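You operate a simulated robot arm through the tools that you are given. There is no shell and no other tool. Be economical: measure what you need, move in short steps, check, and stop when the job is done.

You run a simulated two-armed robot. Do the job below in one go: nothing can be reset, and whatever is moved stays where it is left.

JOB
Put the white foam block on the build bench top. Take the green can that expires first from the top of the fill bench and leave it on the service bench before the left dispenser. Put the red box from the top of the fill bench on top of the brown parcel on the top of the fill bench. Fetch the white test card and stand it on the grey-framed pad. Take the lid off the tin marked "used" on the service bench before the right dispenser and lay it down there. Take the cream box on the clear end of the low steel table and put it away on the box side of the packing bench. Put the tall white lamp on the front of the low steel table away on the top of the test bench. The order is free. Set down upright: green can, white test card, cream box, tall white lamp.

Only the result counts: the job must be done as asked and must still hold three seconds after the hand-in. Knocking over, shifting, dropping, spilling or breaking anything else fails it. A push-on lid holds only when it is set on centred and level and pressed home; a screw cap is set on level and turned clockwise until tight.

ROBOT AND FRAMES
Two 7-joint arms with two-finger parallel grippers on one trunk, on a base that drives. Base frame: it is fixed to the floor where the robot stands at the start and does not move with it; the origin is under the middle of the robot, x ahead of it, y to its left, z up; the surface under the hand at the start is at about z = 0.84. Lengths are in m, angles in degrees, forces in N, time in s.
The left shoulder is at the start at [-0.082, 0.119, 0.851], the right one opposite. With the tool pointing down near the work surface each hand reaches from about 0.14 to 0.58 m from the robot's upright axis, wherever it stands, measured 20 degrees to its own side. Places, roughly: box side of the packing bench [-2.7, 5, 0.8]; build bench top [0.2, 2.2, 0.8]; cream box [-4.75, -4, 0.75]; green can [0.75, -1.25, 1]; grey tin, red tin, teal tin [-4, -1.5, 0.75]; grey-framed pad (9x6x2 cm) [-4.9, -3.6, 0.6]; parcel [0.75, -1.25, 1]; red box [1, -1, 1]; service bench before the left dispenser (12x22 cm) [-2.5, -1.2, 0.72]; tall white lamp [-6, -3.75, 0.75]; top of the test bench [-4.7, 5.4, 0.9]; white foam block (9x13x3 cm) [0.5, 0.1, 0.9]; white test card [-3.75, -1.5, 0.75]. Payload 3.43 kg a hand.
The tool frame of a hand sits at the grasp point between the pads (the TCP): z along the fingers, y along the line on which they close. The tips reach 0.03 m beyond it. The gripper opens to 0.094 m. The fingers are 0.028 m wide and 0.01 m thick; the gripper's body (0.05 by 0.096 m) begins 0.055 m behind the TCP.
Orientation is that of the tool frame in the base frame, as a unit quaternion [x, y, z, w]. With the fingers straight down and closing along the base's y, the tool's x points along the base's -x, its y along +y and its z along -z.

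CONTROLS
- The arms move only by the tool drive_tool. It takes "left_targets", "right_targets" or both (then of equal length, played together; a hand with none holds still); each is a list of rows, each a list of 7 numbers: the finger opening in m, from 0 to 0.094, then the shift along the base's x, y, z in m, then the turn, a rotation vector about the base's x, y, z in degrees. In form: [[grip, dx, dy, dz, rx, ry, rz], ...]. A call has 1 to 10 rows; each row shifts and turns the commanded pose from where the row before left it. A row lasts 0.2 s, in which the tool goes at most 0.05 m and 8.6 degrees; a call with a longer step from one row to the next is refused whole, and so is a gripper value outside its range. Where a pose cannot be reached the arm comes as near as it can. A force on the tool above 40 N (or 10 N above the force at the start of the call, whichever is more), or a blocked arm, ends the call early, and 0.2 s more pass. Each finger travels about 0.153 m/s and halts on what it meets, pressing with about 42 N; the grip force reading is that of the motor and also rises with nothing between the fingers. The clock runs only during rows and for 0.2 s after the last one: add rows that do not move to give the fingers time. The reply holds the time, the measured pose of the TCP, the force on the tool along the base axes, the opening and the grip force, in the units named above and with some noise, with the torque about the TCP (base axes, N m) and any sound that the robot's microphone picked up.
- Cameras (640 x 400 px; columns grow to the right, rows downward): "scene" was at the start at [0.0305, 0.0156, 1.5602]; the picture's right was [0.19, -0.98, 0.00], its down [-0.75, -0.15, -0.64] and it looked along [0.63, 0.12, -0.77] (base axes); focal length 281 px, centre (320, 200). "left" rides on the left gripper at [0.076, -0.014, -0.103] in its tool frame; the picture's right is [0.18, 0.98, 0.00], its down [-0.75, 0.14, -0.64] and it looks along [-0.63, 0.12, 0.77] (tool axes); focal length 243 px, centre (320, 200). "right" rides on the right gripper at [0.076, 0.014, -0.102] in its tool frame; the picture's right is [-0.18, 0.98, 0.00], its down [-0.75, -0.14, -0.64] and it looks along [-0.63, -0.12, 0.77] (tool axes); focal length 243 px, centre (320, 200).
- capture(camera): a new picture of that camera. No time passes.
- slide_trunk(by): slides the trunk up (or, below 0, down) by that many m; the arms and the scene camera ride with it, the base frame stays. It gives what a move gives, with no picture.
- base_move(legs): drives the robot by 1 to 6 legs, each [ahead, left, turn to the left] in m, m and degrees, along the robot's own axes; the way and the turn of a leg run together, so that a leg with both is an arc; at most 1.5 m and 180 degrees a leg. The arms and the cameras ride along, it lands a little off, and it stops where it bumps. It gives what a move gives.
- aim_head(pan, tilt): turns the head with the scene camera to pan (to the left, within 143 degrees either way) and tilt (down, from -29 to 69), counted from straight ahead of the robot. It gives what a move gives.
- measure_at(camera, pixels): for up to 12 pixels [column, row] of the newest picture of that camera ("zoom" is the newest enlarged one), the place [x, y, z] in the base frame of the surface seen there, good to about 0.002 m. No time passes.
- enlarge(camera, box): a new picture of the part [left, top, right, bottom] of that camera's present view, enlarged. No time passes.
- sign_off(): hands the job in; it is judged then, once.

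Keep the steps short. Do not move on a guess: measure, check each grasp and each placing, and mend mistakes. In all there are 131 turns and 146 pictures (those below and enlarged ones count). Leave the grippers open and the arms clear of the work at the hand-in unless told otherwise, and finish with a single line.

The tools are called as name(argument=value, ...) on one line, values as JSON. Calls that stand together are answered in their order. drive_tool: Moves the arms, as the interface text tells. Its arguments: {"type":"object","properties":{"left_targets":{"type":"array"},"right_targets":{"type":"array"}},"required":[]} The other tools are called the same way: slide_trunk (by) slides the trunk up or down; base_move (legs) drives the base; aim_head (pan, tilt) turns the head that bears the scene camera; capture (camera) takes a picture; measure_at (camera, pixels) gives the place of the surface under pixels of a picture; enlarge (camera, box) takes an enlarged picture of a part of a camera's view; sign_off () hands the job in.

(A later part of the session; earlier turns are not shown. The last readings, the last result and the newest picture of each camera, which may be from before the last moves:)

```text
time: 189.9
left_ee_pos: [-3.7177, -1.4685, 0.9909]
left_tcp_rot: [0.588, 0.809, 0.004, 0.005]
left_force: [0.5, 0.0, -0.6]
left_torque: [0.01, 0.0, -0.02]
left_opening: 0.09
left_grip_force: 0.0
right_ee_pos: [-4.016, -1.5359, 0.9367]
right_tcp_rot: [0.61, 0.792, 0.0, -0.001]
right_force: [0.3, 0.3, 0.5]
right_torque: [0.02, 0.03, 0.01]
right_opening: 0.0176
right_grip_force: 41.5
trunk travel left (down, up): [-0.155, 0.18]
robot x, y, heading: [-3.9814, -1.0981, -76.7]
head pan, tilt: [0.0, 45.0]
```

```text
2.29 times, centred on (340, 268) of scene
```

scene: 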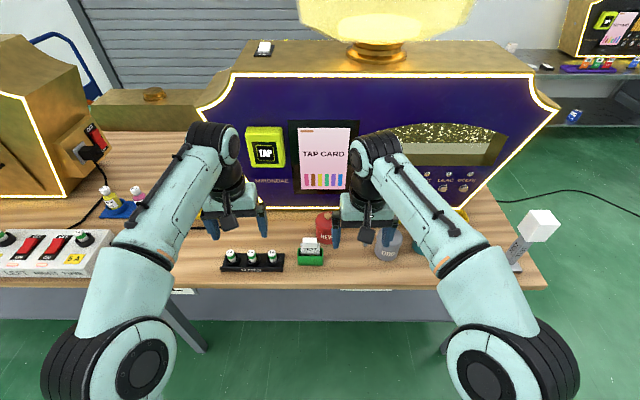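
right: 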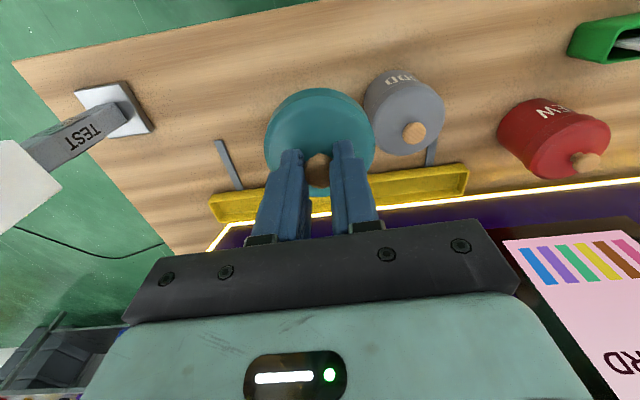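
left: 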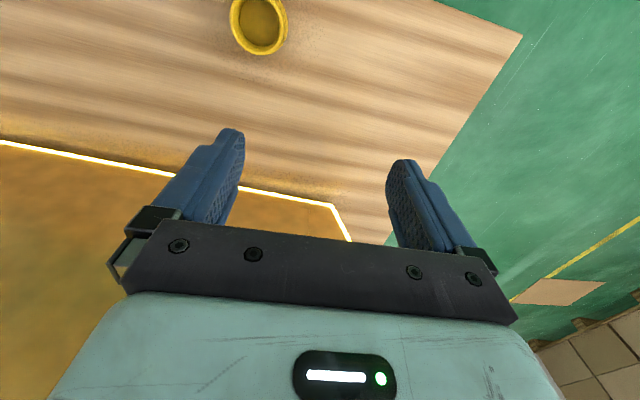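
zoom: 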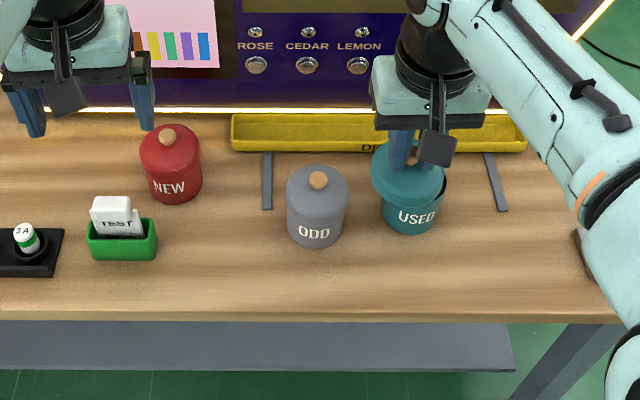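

The tin stays put with the lid above. I'll measure the free area in front of the tins.

measure_at(camera="zoom", pixels=[[360, 316], [440, 316], [315, 248], [405, 234], [266, 208], [502, 210], [370, 275], [440, 270], [480, 260], [300, 316]])

```text
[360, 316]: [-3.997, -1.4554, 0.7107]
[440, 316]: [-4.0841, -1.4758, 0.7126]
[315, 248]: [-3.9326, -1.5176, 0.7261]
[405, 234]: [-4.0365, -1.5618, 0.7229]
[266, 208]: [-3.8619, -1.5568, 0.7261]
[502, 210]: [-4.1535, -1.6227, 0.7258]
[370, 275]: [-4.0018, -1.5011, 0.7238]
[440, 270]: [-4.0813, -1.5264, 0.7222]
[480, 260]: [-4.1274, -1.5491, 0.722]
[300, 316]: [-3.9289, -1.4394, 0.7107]
```

I'll put the lid at (-4.002,-1.508): 2 cm clear of both tins and over 1 cm from the edge. Moving and lowering partway.

drive_tool(right_targets=[[0, 0.014, 0.028, 0, 0, 0, 0], [0, 0, 0, -0.04, 0, 0, 0], [0, 0, 0, -0.04, 0, 0, 0], [0, 0, 0, -0.036, 0, 0, 0], [0, 0, 0, 0, 0, 0, 0]])

enlarge(camera="scene", box=[240, 200, 460, 340])

```text
time: 191.1
left_ee_pos: [-3.7178, -1.4687, 0.9914]
left_tcp_rot: [0.587, 0.809, 0.005, 0.005]
left_force: [-0.4, 0.2, 0.6]
left_torque: [-0.02, -0.02, 0.0]
left_opening: 0.09
left_grip_force: 0.0
right_ee_pos: [-4.0019, -1.5082, 0.8189]
right_tcp_rot: [0.61, 0.792, 0.0, -0.001]
right_force: [0.1, 0.0, 0.3]
right_torque: [0.03, -0.02, 0.0]
right_opening: 0.0178
right_grip_force: 41.8
trunk travel left (down, up): [-0.155, 0.18]
robot x, y, heading: [-3.9792, -1.0966, -77.1]
head pan, tilt: [0.0, 45.0]
```

```text
2.86 times, centred on (350, 270) of scene
```

zoom: 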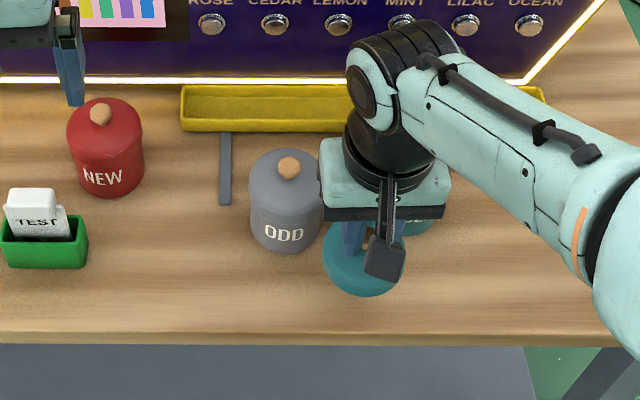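

Clear on all sides. Lowering slowly in small steps.

drive_tool(right_targets=[[0, 0, 0, -0.008, 0, 0, 0], [0, 0, 0, -0.008, 0, 0, 0], [0, 0, 0, -0.004, 0, 0, 0], [0, 0, 0, -0.003, 0, 0, 0], [0, 0, 0, -0.003, 0, 0, 0], [0, 0, 0, -0.002, 0, 0, 0], [0, 0, 0, -0.002, 0, 0, 0], [0, 0, 0, -0.002, 0, 0, 0], [0, 0, 0, -0.002, 0, 0, 0]])

enlarge(camera="scene", box=[240, 200, 460, 340])

```text
time: 193.1
left_ee_pos: [-3.7167, -1.469, 0.9904]
left_tcp_rot: [0.587, 0.809, 0.005, 0.006]
left_force: [0.0, 0.1, 0.5]
left_torque: [0.01, -0.02, 0.03]
left_opening: 0.0898
left_grip_force: 0.1
right_ee_pos: [-4.002, -1.5063, 0.7853]
right_tcp_rot: [0.609, 0.793, 0.0, 0.0]
right_force: [0.2, 0.1, -0.2]
right_torque: [0.03, -0.03, 0.02]
right_opening: 0.0177
right_grip_force: 42.4
trunk travel left (down, up): [-0.155, 0.18]
robot x, y, heading: [-3.9805, -1.0992, -76.8]
head pan, tilt: [0.0, 45.0]
```

```text
2.86 times, centred on (350, 270) of scene
```

zoom: 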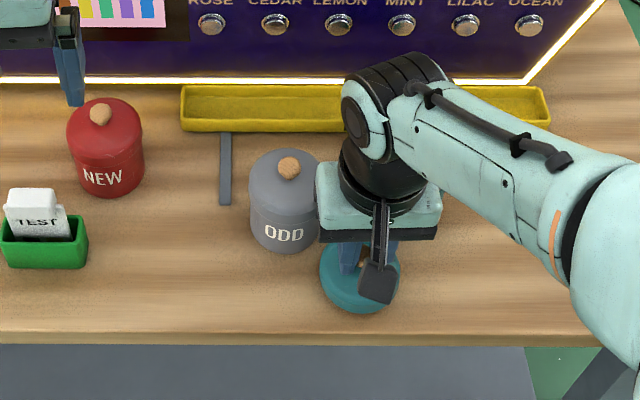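

drive_tool(right_targets=[[0, 0, 0, -0.002, 0, 0, 0], [0, 0, 0, -0.0015, 0, 0, 0], [0, 0, 0, -0.0015, 0, 0, 0], [0, 0, 0, -0.0015, 0, 0, 0], [0, 0, 0, 0, 0, 0, 0]])

```text
time: 194.3
left_ee_pos: [-3.7177, -1.468, 0.99]
left_tcp_rot: [0.588, 0.809, 0.004, 0.006]
left_force: [0.4, -0.7, 0.4]
left_torque: [0.0, 0.01, -0.02]
left_opening: 0.0897
left_grip_force: 0.2
right_ee_pos: [-4.0011, -1.5073, 0.7774]
right_tcp_rot: [0.61, 0.793, 0.0, 0.0]
right_force: [0.1, -0.3, 0.0]
right_torque: [0.01, 0.0, 0.01]
right_opening: 0.0178
right_grip_force: 42.1
trunk travel left (down, up): [-0.155, 0.18]
robot x, y, heading: [-3.976, -1.0998, -76.7]
head pan, tilt: [0.0, 45.0]
```

drive_tool(right_targets=[[0, 0, 0, -0.002, 0, 0, 0], [0, 0, 0, -0.002, 0, 0, 0], [0, 0, 0, -0.002, 0, 0, 0], [0, 0, 0, -0.002, 0, 0, 0], [0, 0, 0, -0.002, 0, 0, 0]])

enlarge(camera="right", box=[200, 60, 440, 260])

```text
time: 195.5
left_ee_pos: [-3.7178, -1.4679, 0.9903]
left_tcp_rot: [0.588, 0.809, 0.004, 0.005]
left_force: [-0.2, -0.3, 0.1]
left_torque: [0.02, 0.02, -0.02]
left_opening: 0.09
left_grip_force: 0.0
right_ee_pos: [-4.0013, -1.5083, 0.7704]
right_tcp_rot: [0.609, 0.793, 0.0, 0.0]
right_force: [-0.1, -0.4, -0.4]
right_torque: [0.01, -0.02, 0.01]
right_opening: 0.0183
right_grip_force: 41.5
trunk travel left (down, up): [-0.155, 0.18]
robot x, y, heading: [-3.9797, -1.1001, -76.8]
head pan, tilt: [0.0, 45.0]
```

```text
2.00 times, centred on (320, 160) of right
```

zoom: 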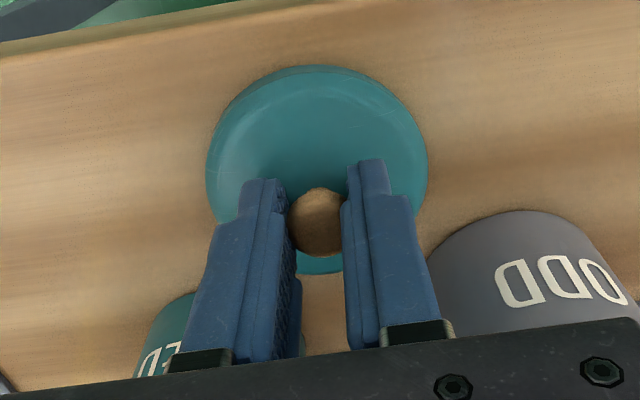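

No contact yet; continue.

drive_tool(right_targets=[[0, 0, 0, -0.0015, 0, 0, 0], [0, 0, 0, -0.0015, 0, 0, 0], [0, 0, 0, -0.001, 0, 0, 0], [0, 0, 0, -0.001, 0, 0, 0], [0, 0, 0, 0, 0, 0, 0]])

```text
time: 196.7
left_ee_pos: [-3.7182, -1.4683, 0.9903]
left_tcp_rot: [0.588, 0.809, 0.004, 0.006]
left_force: [0.2, 0.3, 0.1]
left_torque: [-0.01, -0.03, 0.03]
left_opening: 0.0902
left_grip_force: 0.0
right_ee_pos: [-4.0014, -1.5077, 0.764]
right_tcp_rot: [0.61, 0.792, -0.001, 0.0]
right_force: [-1.7, -0.6, 6.5]
right_torque: [0.03, -0.2, -0.02]
right_opening: 0.0183
right_grip_force: 41.8
trunk travel left (down, up): [-0.155, 0.18]
robot x, y, heading: [-3.9785, -1.0974, -76.9]
head pan, tilt: [0.0, 45.0]
```

Contact (6.5 N) at z 0.764. Opening and rising.

drive_tool(right_targets=[[0.022, 0, 0, 0, 0, 0, 0], [0.04, 0, 0, 0, 0, 0, 0], [0.045, 0, 0, 0, 0, 0, 0], [0.045, 0, 0, 0.02, 0, 0, 0], [0.045, 0, 0, 0.045, 0, 0, 0], [0.045, 0, 0, 0.045, 0, 0, 0], [0.045, 0, 0, 0.045, 0, 0, 0], [0.06, 0, 0, 0.045, 0, 0, 0]])

capture(camera="right")

enlarge(camera="scene", box=[200, 200, 460, 360])

```text
time: 198.5
left_ee_pos: [-3.7184, -1.4675, 0.9899]
left_tcp_rot: [0.588, 0.809, 0.005, 0.006]
left_force: [0.1, 0.6, 0.7]
left_torque: [0.01, -0.03, 0.03]
left_opening: 0.0901
left_grip_force: 0.2
right_ee_pos: [-4.0021, -1.506, 0.9645]
right_tcp_rot: [0.609, 0.793, 0.001, 0.0]
right_force: [0.2, -0.1, -0.8]
right_torque: [0.01, 0.02, -0.02]
right_opening: 0.0603
right_grip_force: 0.1
trunk travel left (down, up): [-0.155, 0.18]
robot x, y, heading: [-3.9799, -1.0998, -76.7]
head pan, tilt: [0.0, 45.0]
```

```text
85 pictures are left
```

right: 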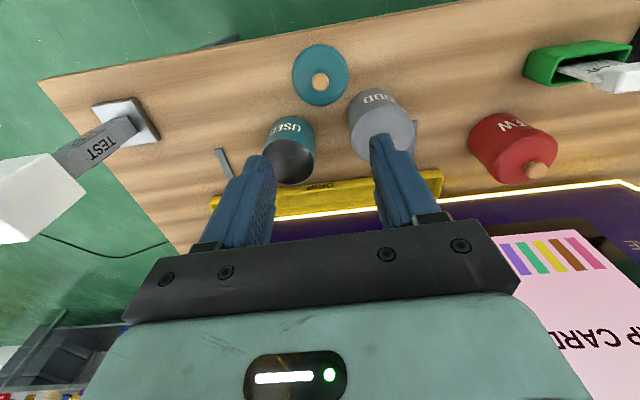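

```text
2.46 times, centred on (330, 280) of scene
```

zoom: 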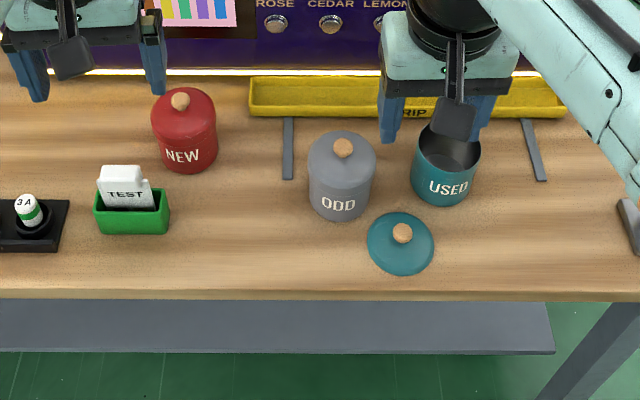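

The lid is laid down. Now the white test card in the green holder; I'll look with the left hand's camera.

capture(camera="left")

enlarge(camera="scene", box=[225, 255, 285, 305])

measure_at(camera="zoom", pixels=[[145, 90], [265, 95], [150, 140], [280, 150], [200, 130], [210, 95], [140, 200], [330, 190], [150, 290], [330, 280], [220, 105], [120, 170]])

```text
83 pictures are left
```

left: 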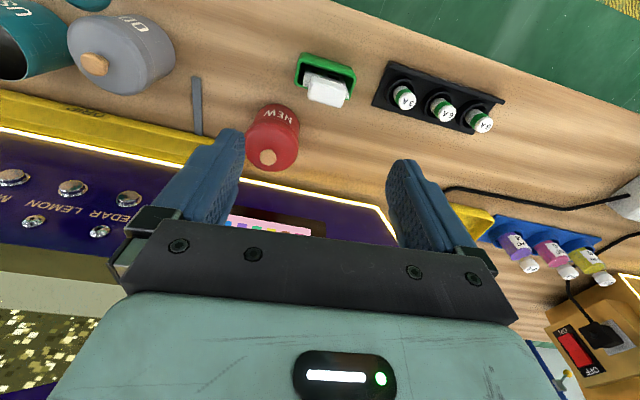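

```text
8.00 times, centred on (255, 280) of scene
```

zoom: 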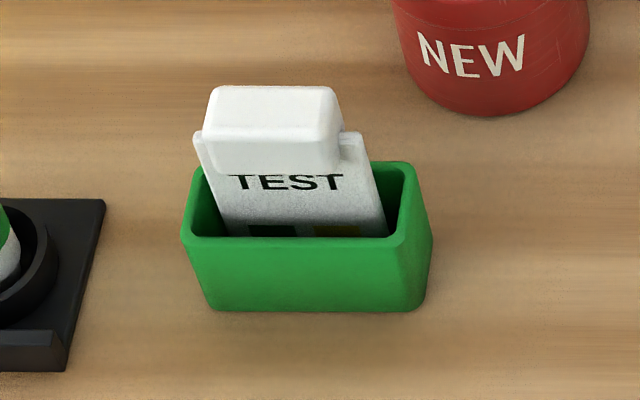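

```text
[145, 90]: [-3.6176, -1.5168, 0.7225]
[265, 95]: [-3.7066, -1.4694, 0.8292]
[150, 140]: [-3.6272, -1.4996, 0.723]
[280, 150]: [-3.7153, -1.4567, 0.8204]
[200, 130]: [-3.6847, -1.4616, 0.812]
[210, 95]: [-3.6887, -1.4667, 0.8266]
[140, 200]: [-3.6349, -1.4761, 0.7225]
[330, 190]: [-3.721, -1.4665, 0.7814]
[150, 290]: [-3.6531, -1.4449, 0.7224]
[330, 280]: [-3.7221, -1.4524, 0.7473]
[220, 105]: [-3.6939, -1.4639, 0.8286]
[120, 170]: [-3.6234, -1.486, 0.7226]
```

I'll zoom the left camera on the card to get its orientation and thickness.

enlarge(camera="left", box=[280, 40, 380, 120])

measure_at(camera="zoom", pixels=[[180, 210], [430, 245], [410, 340], [180, 310], [105, 110], [455, 155], [150, 70], [480, 140], [300, 270], [220, 130], [400, 150], [300, 190]])

```text
5.00 times, centred on (330, 80) of left
```

zoom: 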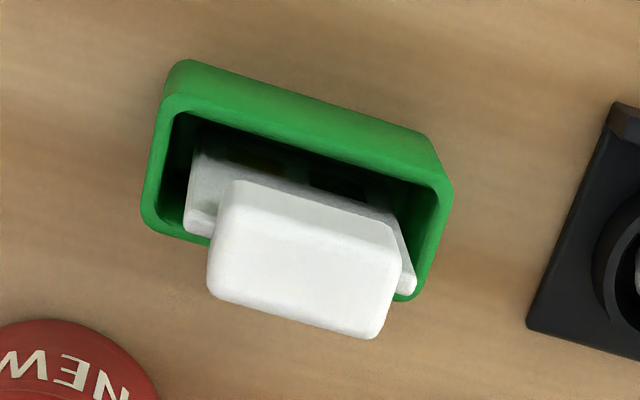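

```text
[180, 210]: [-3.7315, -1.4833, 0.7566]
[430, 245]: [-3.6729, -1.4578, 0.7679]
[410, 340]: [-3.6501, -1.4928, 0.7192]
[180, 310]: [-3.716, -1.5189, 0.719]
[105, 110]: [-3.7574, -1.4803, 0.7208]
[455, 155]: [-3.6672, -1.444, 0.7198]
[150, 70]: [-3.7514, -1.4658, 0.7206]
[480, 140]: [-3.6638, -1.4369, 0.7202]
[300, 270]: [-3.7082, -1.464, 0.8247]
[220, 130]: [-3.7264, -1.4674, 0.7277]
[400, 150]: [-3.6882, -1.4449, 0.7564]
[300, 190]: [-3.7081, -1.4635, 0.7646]
```

measure_at(camera="zoom", pixels=[[228, 215], [388, 252], [376, 325], [218, 282], [300, 230], [300, 300], [225, 250], [380, 290], [410, 290], [192, 222], [300, 175], [350, 130]])

```text
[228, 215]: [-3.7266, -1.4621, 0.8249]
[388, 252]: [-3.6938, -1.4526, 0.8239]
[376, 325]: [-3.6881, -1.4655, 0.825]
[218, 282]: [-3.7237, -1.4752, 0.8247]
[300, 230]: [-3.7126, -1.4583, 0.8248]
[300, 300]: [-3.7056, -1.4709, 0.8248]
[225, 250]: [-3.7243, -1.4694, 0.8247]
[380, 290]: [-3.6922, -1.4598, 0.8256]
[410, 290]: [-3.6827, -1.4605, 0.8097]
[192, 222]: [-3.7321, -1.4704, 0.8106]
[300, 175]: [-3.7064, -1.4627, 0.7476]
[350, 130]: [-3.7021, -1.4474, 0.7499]
```

The card's handle is centred at (-3.708,-1.464), top z 0.825, turned 15.5°. I'll turn the left hand 87° so its fingers close front-to-back on the handle.

drive_tool(left_targets=[[0.09, 0.001, 0.0004, 0, 0, 0, 8.5], [0.08, 0.001, 0.0004, 0, 0, 0, 8.5], [0.07, 0.001, 0.0004, 0, 0, 0, 8.5], [0.06, 0.001, 0.0004, 0, 0, 0, 8.5], [0.05, 0.001, 0.0004, 0, 0, 0, 8.5], [0.05, 0.001, 0.0004, 0, 0, 0, 8.5], [0.05, 0.001, 0.0004, 0, 0, 0, 8.5], [0.05, 0.001, 0.0004, 0, 0, 0, 8.5], [0.05, 0.001, 0.0004, 0, 0, 0, 8.5], [0.05, 0.001, 0.0004, 0, 0, 0, 8.5]])

capture(camera="left")

```text
time: 200.7
left_ee_pos: [-3.7075, -1.465, 0.9909]
left_tcp_rot: [-0.116, 0.993, 0.007, 0.001]
left_force: [0.9, 0.1, -0.4]
left_torque: [-0.01, -0.05, -0.01]
left_opening: 0.0502
left_grip_force: 0.0
right_ee_pos: [-4.0008, -1.5083, 0.9648]
right_tcp_rot: [0.609, 0.793, 0.0, 0.0]
right_force: [0.0, -0.3, 0.1]
right_torque: [0.0, 0.01, 0.0]
right_opening: 0.0599
right_grip_force: 0.1
trunk travel left (down, up): [-0.155, 0.18]
robot x, y, heading: [-3.9789, -1.1013, -76.9]
head pan, tilt: [0.0, 45.0]
```

```text
80 pictures are left
```

left: 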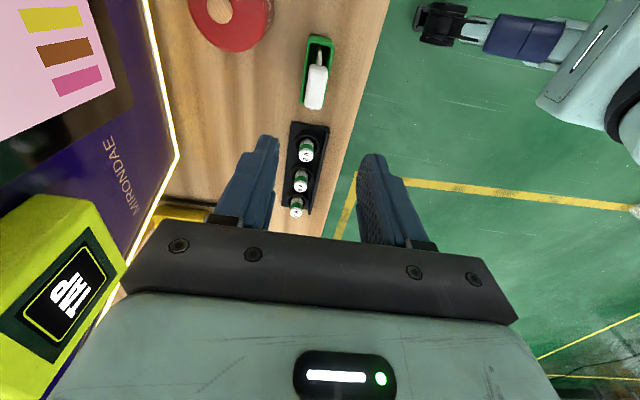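

Aligned (13.3°, adding 2°). Descend to 0.885 and look again.

drive_tool(left_targets=[[0.05, 0, 0.001, -0.04, 0, 0, 2.2], [0.05, 0, 0, -0.04, 0, 0, 0], [0.05, 0, 0, -0.025, 0, 0, 0], [0.05, 0, 0, 0, 0, 0, 0]])

enlarge(camera="left", box=[200, 40, 440, 230])

enlarge(camera="scene", box=[200, 230, 320, 310])

```text
time: 201.7
left_ee_pos: [-3.7075, -1.4639, 0.8843]
left_tcp_rot: [-0.132, 0.991, 0.006, 0.001]
left_force: [-0.4, 0.1, -0.4]
left_torque: [-0.03, -0.01, 0.02]
left_opening: 0.0498
left_grip_force: 0.0
right_ee_pos: [-4.0019, -1.5074, 0.9642]
right_tcp_rot: [0.609, 0.793, 0.0, 0.0]
right_force: [-0.4, -0.4, 0.3]
right_torque: [0.0, 0.03, 0.0]
right_opening: 0.0602
right_grip_force: 0.1
trunk travel left (down, up): [-0.155, 0.18]
robot x, y, heading: [-3.9778, -1.0975, -76.9]
head pan, tilt: [0.0, 45.0]
```

```text
2.11 times, centred on (320, 135) of left
```

zoom: 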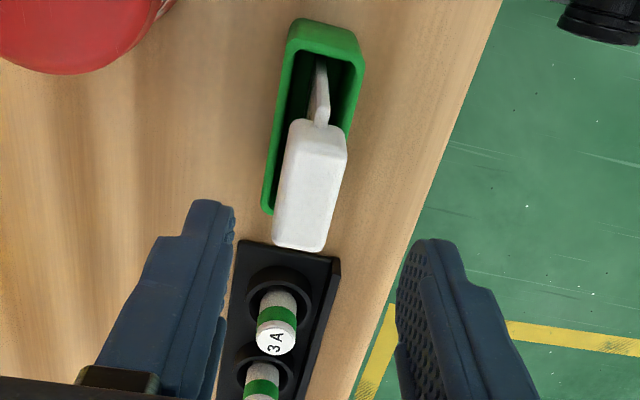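

```text
5.00 times, centred on (260, 270) of scene
```

zoom: 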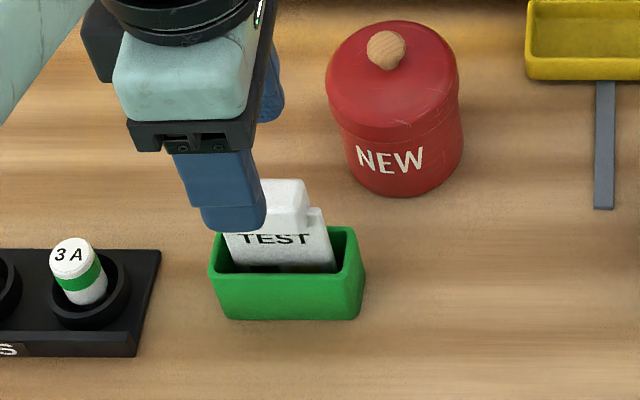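

Handle lies midway. Descend to z 0.832 and close.

drive_tool(left_targets=[[0.05, 0, 0, -0.03, 0, 0, 0], [0.05, 0, 0, -0.022, 0, 0, 0], [0.05, 0, 0, 0, 0, 0, 0], [0.025, 0, 0, 0, 0, 0, 0], [0.0, 0, 0, 0, 0, 0, 0], [0.0, 0, 0, 0, 0, 0, 0]])

enlarge(camera="left", box=[200, 40, 440, 230])

```text
time: 203.1
left_ee_pos: [-3.708, -1.4628, 0.8341]
left_tcp_rot: [-0.132, 0.991, 0.006, 0.001]
left_force: [0.7, -0.2, 0.5]
left_torque: [-0.03, 0.02, 0.01]
left_opening: 0.0186
left_grip_force: 41.6
right_ee_pos: [-3.9996, -1.507, 0.9636]
right_tcp_rot: [0.61, 0.793, 0.0, 0.0]
right_force: [0.3, 0.5, 0.3]
right_torque: [0.01, 0.01, 0.0]
right_opening: 0.0598
right_grip_force: 0.0
trunk travel left (down, up): [-0.155, 0.18]
robot x, y, heading: [-3.9795, -1.0972, -76.9]
head pan, tilt: [0.0, 45.0]
```

```text
2.11 times, centred on (320, 135) of left
```

zoom: 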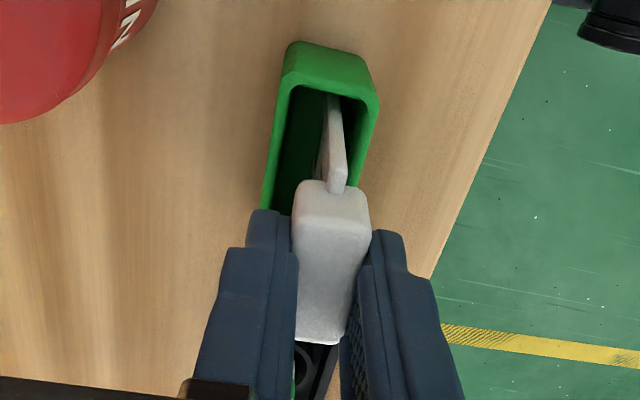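

The handle is gripped at 1.9 cm. I'll lift straight up 14 cm and look at the card.

drive_tool(left_targets=[[0, 0, 0, 0.02, 0, 0, 0], [0, 0, 0, 0.035, 0, 0, 0], [0, 0, 0, 0.04, 0, 0, 0], [0, 0, 0, 0.04, 0, 0, 0], [0, 0, 0, 0.025, 0, 0, 0], [0, 0, 0, 0, 0, 0, 0]])

enlarge(camera="scene", box=[180, 180, 340, 300])

capture(camera="left")

```text
time: 204.5
left_ee_pos: [-3.7092, -1.4631, 0.9932]
left_tcp_rot: [-0.131, 0.991, 0.006, 0.001]
left_force: [0.0, 0.5, -0.5]
left_torque: [-0.03, 0.0, 0.02]
left_opening: 0.0186
left_grip_force: 41.7
right_ee_pos: [-4.002, -1.5069, 0.9641]
right_tcp_rot: [0.609, 0.793, 0.001, 0.0]
right_force: [-1.2, -0.1, -0.2]
right_torque: [-0.01, -0.02, -0.04]
right_opening: 0.0601
right_grip_force: 0.0
trunk travel left (down, up): [-0.155, 0.18]
robot x, y, heading: [-3.9776, -1.0968, -76.8]
head pan, tilt: [0.0, 45.0]
```

```text
3.33 times, centred on (260, 240) of scene
```

zoom: 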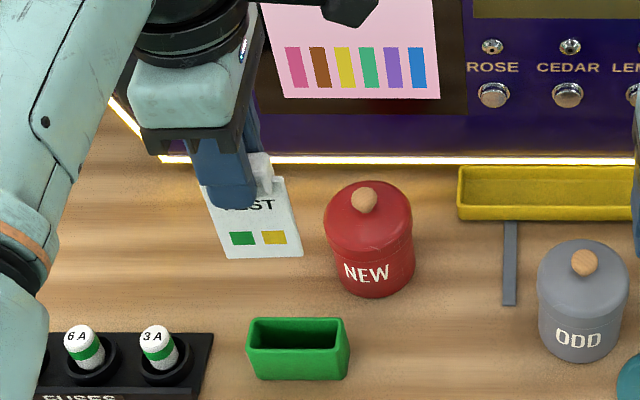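

```text
75 pictures are left
```

left: 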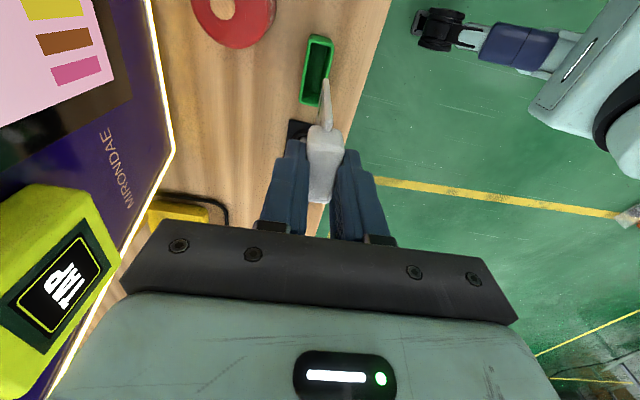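

The card is held by its handle. I'll measure its lower edge, then look right for the route to the low steel table.

measure_at(camera="zoom", pixels=[[232, 256], [298, 254], [225, 230], [290, 200], [300, 360], [250, 325]])

base_move(legs=[[-0.35, 0, 0]])

aim_head(pan=-40, tilt=20)

capture(camera="scene")

```text
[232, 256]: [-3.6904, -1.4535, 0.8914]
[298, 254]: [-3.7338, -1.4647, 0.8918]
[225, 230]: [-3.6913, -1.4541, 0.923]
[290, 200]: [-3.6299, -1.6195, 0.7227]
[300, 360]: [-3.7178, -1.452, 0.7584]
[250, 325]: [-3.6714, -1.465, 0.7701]
```

```text
time: 206.8
left_ee_pos: [-3.7892, -1.1198, 0.995]
left_tcp_rot: [-0.133, 0.991, 0.007, 0.0]
left_force: [0.1, 0.8, -0.6]
left_torque: [-0.01, 0.01, 0.01]
left_opening: 0.0185
left_grip_force: 42.1
right_ee_pos: [-4.0809, -1.1632, 0.9638]
right_tcp_rot: [0.608, 0.794, 0.0, 0.0]
right_force: [0.8, 0.3, -0.4]
right_torque: [-0.01, 0.03, 0.0]
right_opening: 0.06
right_grip_force: 0.1
trunk travel left (down, up): [-0.155, 0.18]
robot x, y, heading: [-4.0618, -0.7568, -76.9]
head pan, tilt: [0.0, 45.0]
```

```text
time: 207.8
left_ee_pos: [-3.7885, -1.1199, 0.9937]
left_tcp_rot: [-0.133, 0.991, 0.006, 0.001]
left_force: [0.4, -0.7, 0.3]
left_torque: [0.02, 0.01, 0.01]
left_opening: 0.0188
left_grip_force: 41.6
right_ee_pos: [-4.082, -1.164, 0.963]
right_tcp_rot: [0.609, 0.793, 0.0, 0.0]
right_force: [-0.2, 0.7, -0.2]
right_torque: [-0.02, 0.0, 0.0]
right_opening: 0.0598
right_grip_force: 0.0
trunk travel left (down, up): [-0.155, 0.18]
robot x, y, heading: [-4.0608, -0.7544, -76.6]
head pan, tilt: [-40.0, 20.0]
```

```text
74 pictures are left
```

scene: 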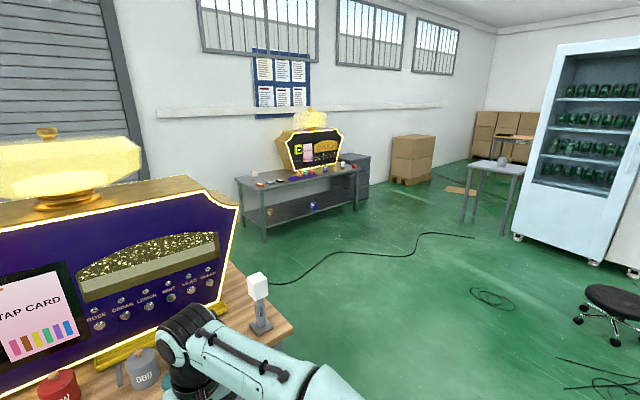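

I see a grey steel table with a third dispenser at (300,180). I'll measure its edges.

measure_at(camera="scene", pixels=[[240, 182], [262, 192], [356, 170], [300, 180], [265, 238], [356, 208], [345, 163], [380, 235], [340, 260], [495, 165], [285, 175], [325, 155]])

enlarge(camera="scene", box=[220, 110, 380, 240])

```text
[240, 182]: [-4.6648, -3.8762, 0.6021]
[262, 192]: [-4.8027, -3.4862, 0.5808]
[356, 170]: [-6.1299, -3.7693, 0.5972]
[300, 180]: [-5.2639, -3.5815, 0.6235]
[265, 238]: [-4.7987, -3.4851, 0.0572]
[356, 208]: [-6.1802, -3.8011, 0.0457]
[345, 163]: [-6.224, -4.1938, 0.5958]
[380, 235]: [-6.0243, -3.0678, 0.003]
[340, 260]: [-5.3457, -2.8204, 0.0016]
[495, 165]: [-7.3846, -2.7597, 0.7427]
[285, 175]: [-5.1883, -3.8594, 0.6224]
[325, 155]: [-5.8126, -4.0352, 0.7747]
```

```text
3.08 times, centred on (300, 175) of scene
```

zoom: 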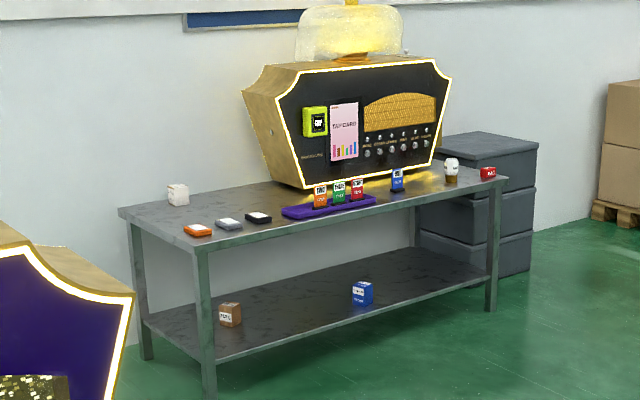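

The grey-framed pad is one of three pads at the front left of the low table (z 0.60). I'll drive: right 1.2, then ahead 1.85.

base_move(legs=[[0, -1.2, 0], [1.3, 0, 0], [0.5, 0, -1]])

aim_head(pan=0, tilt=40)

capture(camera="scene")

```text
time: 227.2
left_ee_pos: [-4.5491, -3.151, 0.9947]
left_tcp_rot: [-0.126, 0.992, 0.007, 0.001]
left_force: [-0.1, -0.1, 0.0]
left_torque: [0.02, 0.0, 0.0]
left_opening: 0.0188
left_grip_force: 42.0
right_ee_pos: [-4.8438, -3.1902, 0.9626]
right_tcp_rot: [0.616, 0.788, 0.0, 0.0]
right_force: [0.6, -0.7, -0.3]
right_torque: [0.0, -0.03, -0.03]
right_opening: 0.0599
right_grip_force: 0.0
trunk travel left (down, up): [-0.155, 0.18]
robot x, y, heading: [-4.8137, -2.7814, -77.9]
head pan, tilt: [-40.0, 20.0]
```

```text
time: 228.3
left_ee_pos: [-4.549, -3.1519, 0.9941]
left_tcp_rot: [-0.126, 0.992, 0.007, 0.001]
left_force: [0.0, 0.5, -0.5]
left_torque: [0.01, 0.01, -0.04]
left_opening: 0.0188
left_grip_force: 42.5
right_ee_pos: [-4.8443, -3.189, 0.9644]
right_tcp_rot: [0.615, 0.788, 0.0, 0.0]
right_force: [0.5, -0.7, -1.0]
right_torque: [-0.01, 0.0, 0.0]
right_opening: 0.0598
right_grip_force: 0.1
trunk travel left (down, up): [-0.155, 0.18]
robot x, y, heading: [-4.816, -2.7834, -77.8]
head pan, tilt: [0.0, 40.0]
```

```text
72 pictures are left
```

scene: 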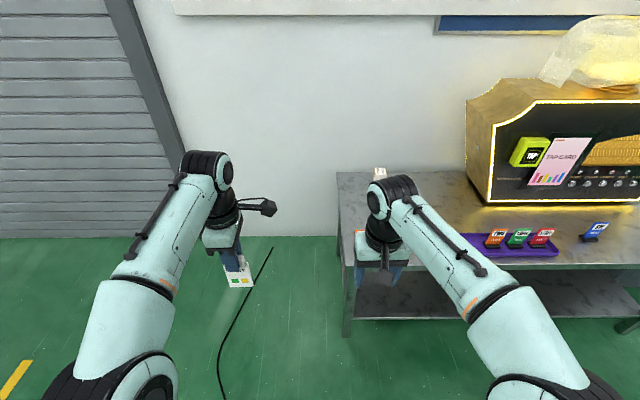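

The right arm hides the pads. I'll move 0.35 right and 0.1 ahead, and look again.

base_move(legs=[[0.12, -0.42, 0]])

aim_head(pan=10, tilt=48)

capture(camera="scene")

capture(camera="right")

```text
time: 232.5
left_ee_pos: [-4.9289, -3.3571, 0.9949]
left_tcp_rot: [-0.127, 0.992, 0.008, 0.001]
left_force: [0.0, 1.3, -0.1]
left_torque: [-0.01, 0.01, 0.01]
left_opening: 0.0189
left_grip_force: 42.4
right_ee_pos: [-5.2221, -3.3958, 0.965]
right_tcp_rot: [0.615, 0.788, 0.001, 0.0]
right_force: [0.8, 0.2, -0.7]
right_torque: [0.0, 0.0, 0.01]
right_opening: 0.06
right_grip_force: 0.1
trunk travel left (down, up): [-0.155, 0.18]
robot x, y, heading: [-5.1981, -2.9883, -77.5]
head pan, tilt: [0.0, 40.0]
```

```text
time: 233.2
left_ee_pos: [-4.9278, -3.3561, 0.9938]
left_tcp_rot: [-0.126, 0.992, 0.007, 0.001]
left_force: [-1.0, 1.3, -0.5]
left_torque: [0.01, 0.0, 0.0]
left_opening: 0.0187
left_grip_force: 42.1
right_ee_pos: [-5.2232, -3.3964, 0.9623]
right_tcp_rot: [0.615, 0.788, 0.0, 0.0]
right_force: [0.6, -0.3, -1.1]
right_torque: [-0.02, 0.0, 0.03]
right_opening: 0.0601
right_grip_force: 0.0
trunk travel left (down, up): [-0.155, 0.18]
robot x, y, heading: [-5.1979, -2.9869, -77.4]
head pan, tilt: [10.0, 48.0]
```

```text
71 pictures are left
```

scene: 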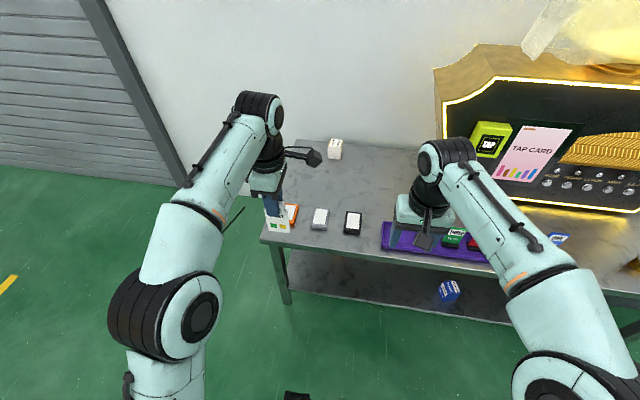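

```text
70 pictures are left
```

right: 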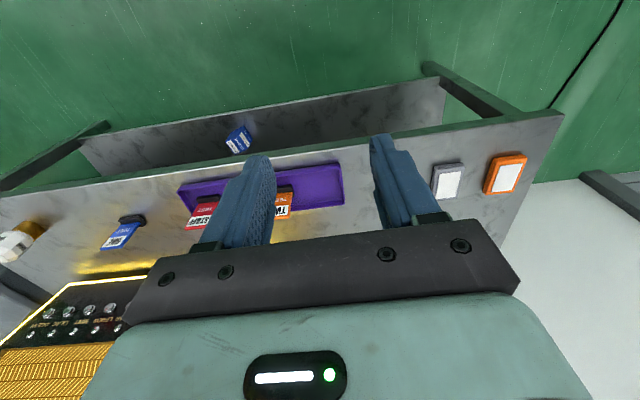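

Pads: orange (290,213), grey (320,218), black (353,222). I'll zoom on the grey one and measure.

enlarge(camera="scene", box=[260, 125, 380, 245])

measure_at(camera="scene", pixels=[[316, 209], [329, 210], [311, 227], [325, 229], [320, 218], [348, 222], [293, 213], [330, 142], [341, 143], [335, 158], [285, 244], [335, 190]])

```text
3.33 times, centred on (320, 185) of scene
```

zoom: 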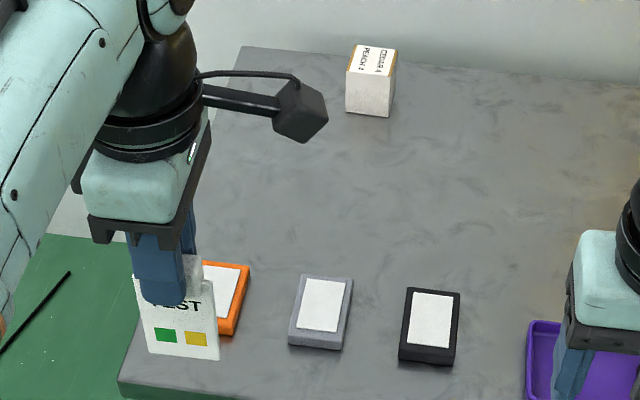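

```text
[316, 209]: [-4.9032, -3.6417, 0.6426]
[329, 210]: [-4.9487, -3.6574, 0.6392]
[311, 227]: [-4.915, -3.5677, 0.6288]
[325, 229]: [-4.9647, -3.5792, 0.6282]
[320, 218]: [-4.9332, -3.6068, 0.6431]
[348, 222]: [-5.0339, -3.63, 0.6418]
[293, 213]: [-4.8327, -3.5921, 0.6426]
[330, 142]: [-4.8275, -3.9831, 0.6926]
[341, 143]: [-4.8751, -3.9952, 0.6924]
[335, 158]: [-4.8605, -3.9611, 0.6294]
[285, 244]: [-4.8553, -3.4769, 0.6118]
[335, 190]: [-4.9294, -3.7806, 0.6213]
```

The pad top is flat at z≈0.643. I'll measure its corners precisely in the zoom, plus the card's face for lean.

measure_at(camera="zoom", pixels=[[309, 281], [344, 285], [298, 325], [337, 330], [322, 305], [304, 277], [350, 281], [291, 338], [341, 345], [155, 345], [150, 315], [205, 352]])

```text
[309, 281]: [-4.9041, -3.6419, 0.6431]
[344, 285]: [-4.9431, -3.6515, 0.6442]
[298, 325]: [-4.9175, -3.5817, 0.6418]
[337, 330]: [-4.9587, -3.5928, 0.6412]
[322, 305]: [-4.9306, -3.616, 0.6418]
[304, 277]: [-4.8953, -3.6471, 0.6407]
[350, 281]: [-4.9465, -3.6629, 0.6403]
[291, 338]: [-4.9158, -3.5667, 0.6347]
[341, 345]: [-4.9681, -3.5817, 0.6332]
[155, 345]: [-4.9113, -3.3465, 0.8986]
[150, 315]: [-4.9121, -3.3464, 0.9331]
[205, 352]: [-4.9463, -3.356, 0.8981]
```

The card hangs truly vertical; pad centre is (-4.931,-3.617), z 0.643, long axis at -77°. I'll turn the card 92° so its width lies along the pad's long side.

drive_tool(left_targets=[[0, 0, 0, 0, 0, 0, -8.5], [0, 0, 0, 0, 0, 0, -8.5], [0, 0, 0, 0, 0, 0, -8.5], [0, 0, 0, 0, 0, 0, -8.5], [0, 0, 0, 0, 0, 0, -8.5], [0, 0, 0, 0, 0, 0, -8.5], [0, 0, 0, 0, 0, 0, -8.5], [0, 0, 0, 0, 0, 0, -8.5], [0, 0, 0, 0, 0, 0, -8.5], [0, 0, 0, 0, 0, 0, -8.5]])

base_move(legs=[[0.24, 0, 0]])

slide_trunk(by=-0.1)

capture(camera="left")

```text
time: 235.4
left_ee_pos: [-4.9287, -3.3564, 0.9946]
left_tcp_rot: [0.578, 0.816, 0.004, 0.006]
left_force: [0.8, 0.4, 0.2]
left_torque: [0.0, -0.02, 0.0]
left_opening: 0.0186
left_grip_force: 41.8
right_ee_pos: [-5.2229, -3.3949, 0.9627]
right_tcp_rot: [0.615, 0.789, 0.0, 0.0]
right_force: [0.8, 0.0, 0.1]
right_torque: [-0.03, 0.0, -0.03]
right_opening: 0.06
right_grip_force: 0.0
trunk travel left (down, up): [-0.155, 0.18]
robot x, y, heading: [-5.1936, -2.9917, -77.5]
head pan, tilt: [10.0, 48.0]
```

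```text
time: 237.2
left_ee_pos: [-4.8779, -3.5931, 0.9938]
left_tcp_rot: [0.578, 0.816, 0.005, 0.006]
left_force: [0.0, -0.3, 0.3]
left_torque: [0.02, 0.0, 0.01]
left_opening: 0.0188
left_grip_force: 42.1
right_ee_pos: [-5.1715, -3.6308, 0.9633]
right_tcp_rot: [0.616, 0.788, -0.001, 0.0]
right_force: [-0.2, -1.2, -0.1]
right_torque: [0.04, -0.01, -0.03]
right_opening: 0.0599
right_grip_force: 0.0
trunk travel left (down, up): [-0.155, 0.18]
robot x, y, heading: [-5.1408, -3.2239, -77.6]
head pan, tilt: [10.0, 48.0]
```

```text
time: 238.5
left_ee_pos: [-4.8771, -3.5908, 0.8956]
left_tcp_rot: [0.578, 0.816, 0.004, 0.006]
left_force: [0.4, -0.2, -1.0]
left_torque: [0.02, 0.04, 0.01]
left_opening: 0.0184
left_grip_force: 42.0
right_ee_pos: [-5.1712, -3.6294, 0.8646]
right_tcp_rot: [0.616, 0.788, -0.001, 0.0]
right_force: [0.1, 0.1, 0.1]
right_torque: [0.01, -0.01, -0.01]
right_opening: 0.06
right_grip_force: 0.1
trunk travel left (down, up): [-0.055, 0.28]
robot x, y, heading: [-5.1441, -3.2243, -77.9]
head pan, tilt: [10.0, 48.0]
```

```text
68 pictures are left
```

left: 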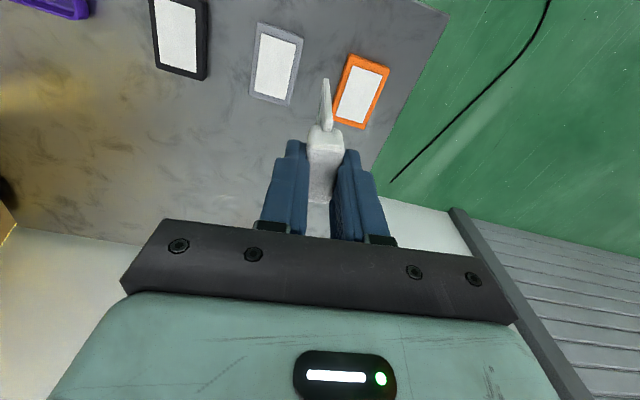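

I'll move over the pad, turn the last 7°, and lower until the card is about 1.5 cm above it.

drive_tool(left_targets=[[0, -0.027, -0.013, 0, 0, 0, -3.5], [0, -0.027, -0.013, 0, 0, 0, -3.5], [0, 0, 0, -0.045, 0, 0, 0], [0, 0, 0, -0.045, 0, 0, 0], [0, 0, 0, -0.045, 0, 0, 0], [0, 0, 0, 0, 0, 0, 0]])

capture(camera="left")

enlarge(camera="scene", box=[230, 200, 410, 330])

```text
time: 239.9
left_ee_pos: [-4.9324, -3.618, 0.7583]
left_tcp_rot: [0.627, 0.779, 0.004, 0.006]
left_force: [0.0, -0.5, 0.1]
left_torque: [-0.02, 0.04, 0.01]
left_opening: 0.0187
left_grip_force: 41.9
right_ee_pos: [-5.1703, -3.6308, 0.864]
right_tcp_rot: [0.615, 0.788, 0.0, 0.0]
right_force: [-1.2, -0.1, 0.4]
right_torque: [0.02, 0.01, 0.0]
right_opening: 0.0599
right_grip_force: 0.1
trunk travel left (down, up): [-0.055, 0.28]
robot x, y, heading: [-5.1395, -3.2223, -77.8]
head pan, tilt: [10.0, 48.0]
```

```text
67 pictures are left
```

left: 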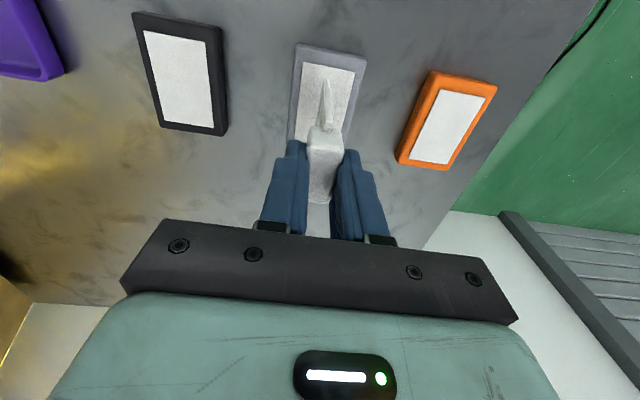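

```text
3.08 times, centred on (320, 265) of scene
```

zoom: 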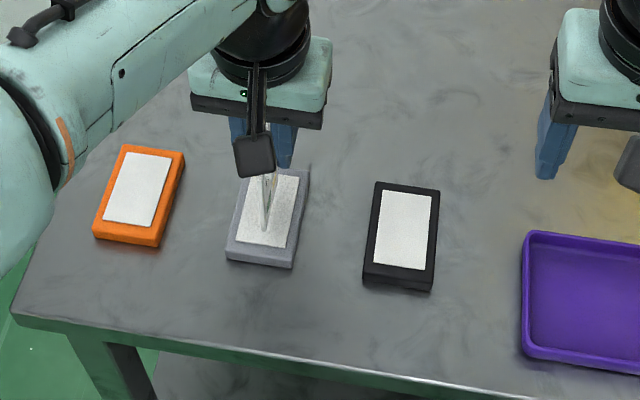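

Over the pad's centre. Lower in fine steps.

drive_tool(left_targets=[[0, 0, 0, -0.006, 0, 0, 0], [0, 0, 0, -0.003, 0, 0, 0], [0, 0, 0, -0.001, 0, 0, 0], [0, 0, 0, -0.001, 0, 0, 0], [0, 0, 0, -0.001, 0, 0, 0], [0, 0, 0, 0, 0, 0, 0]])

```text
time: 241.3
left_ee_pos: [-4.9323, -3.6173, 0.7493]
left_tcp_rot: [0.626, 0.78, 0.003, 0.006]
left_force: [1.6, 0.9, 17.6]
left_torque: [0.32, -0.09, 0.0]
left_opening: 0.0186
left_grip_force: 41.7
right_ee_pos: [-5.1708, -3.631, 0.8644]
right_tcp_rot: [0.616, 0.788, 0.0, 0.0]
right_force: [-0.6, -0.6, -0.5]
right_torque: [0.02, -0.03, -0.01]
right_opening: 0.0598
right_grip_force: 0.1
trunk travel left (down, up): [-0.055, 0.28]
robot x, y, heading: [-5.1427, -3.2236, -77.6]
head pan, tilt: [10.0, 48.0]
```

Contact at 17.6 N. Ease up 1 mm to a light touch, then open slowly.

drive_tool(left_targets=[[0, 0, 0, 0.0012, 0, 0, 0], [0, 0, 0, 0, 0, 0, 0]])

enlarge(camera="scene", box=[280, 230, 350, 295])

enlarge(camera="left", box=[260, 30, 380, 220])

```text
time: 241.9
left_ee_pos: [-4.9318, -3.618, 0.7484]
left_tcp_rot: [0.627, 0.779, 0.003, 0.006]
left_force: [0.8, -1.2, 14.9]
left_torque: [-0.07, -0.02, 0.03]
left_opening: 0.0186
left_grip_force: 41.7
right_ee_pos: [-5.1711, -3.6293, 0.8639]
right_tcp_rot: [0.616, 0.788, 0.0, 0.0]
right_force: [-0.1, 0.1, -0.4]
right_torque: [0.0, 0.03, -0.04]
right_opening: 0.06
right_grip_force: 0.1
trunk travel left (down, up): [-0.055, 0.28]
robot x, y, heading: [-5.1388, -3.2254, -77.5]
head pan, tilt: [10.0, 48.0]
```

```text
6.15 times, centred on (315, 262) of scene
```

zoom: 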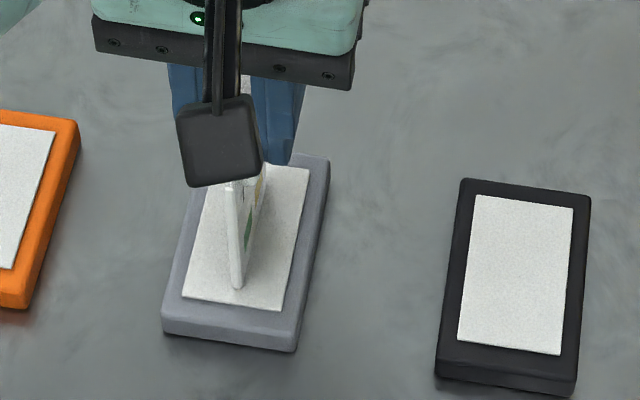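

```text
2.11 times, centred on (320, 125) of left
```

zoom: 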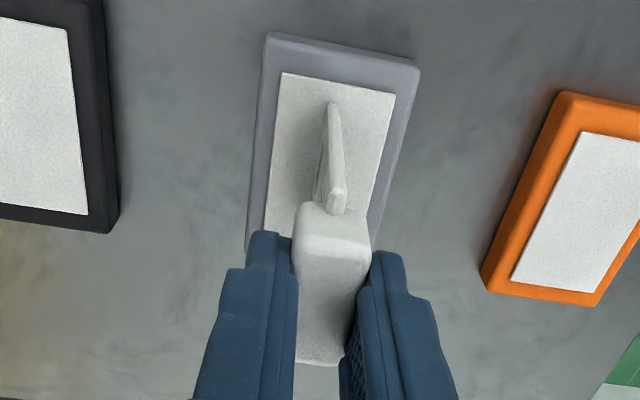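

Flat contact now, torque near zero. I'll ease a touch more and open in small steps.

drive_tool(left_targets=[[0, 0, 0, 0.0007, 0, 0, 0], [0.019, 0, 0, 0, 0, 0, 0], [0.02, 0, 0, 0, 0, 0, 0], [0.022, 0, 0, 0, 0, 0, 0], [0.026, 0, 0, 0, 0, 0, 0], [0.032, 0, 0, 0, 0, 0, 0], [0.04, 0, 0, 0, 0, 0, 0], [0.05, 0, 0, 0, 0, 0, 0]])

enlarge(camera="left", box=[230, 30, 410, 220])

enlarge(camera="scene", box=[280, 210, 350, 295])

```text
time: 243.7
left_ee_pos: [-4.9307, -3.6187, 0.7492]
left_tcp_rot: [0.627, 0.779, 0.005, 0.006]
left_force: [0.8, 0.3, 0.4]
left_torque: [-0.01, 0.0, 0.0]
left_opening: 0.05
left_grip_force: 0.0
right_ee_pos: [-5.1702, -3.6305, 0.8626]
right_tcp_rot: [0.616, 0.788, 0.0, 0.001]
right_force: [0.0, 0.0, 0.0]
right_torque: [-0.02, -0.02, 0.01]
right_opening: 0.0599
right_grip_force: 0.1
trunk travel left (down, up): [-0.055, 0.28]
robot x, y, heading: [-5.1437, -3.2253, -77.5]
head pan, tilt: [10.0, 48.0]
```

```text
2.11 times, centred on (320, 125) of left
```

zoom: 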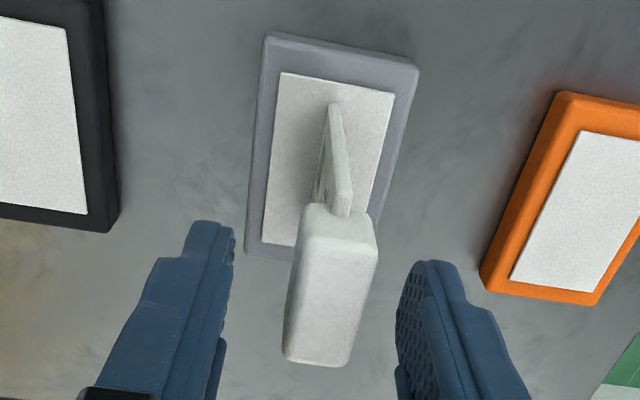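

```text
4.71 times, centred on (315, 252) of scene
```

zoom: 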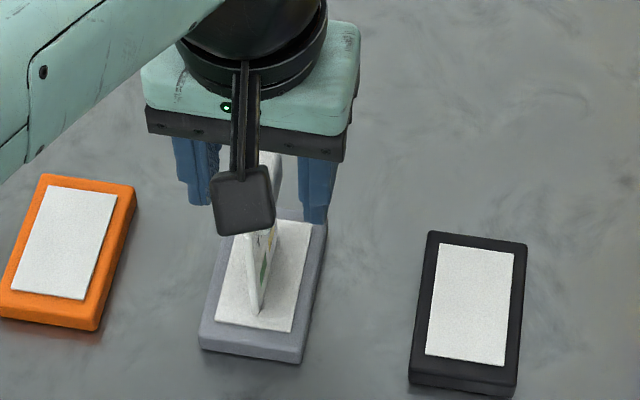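

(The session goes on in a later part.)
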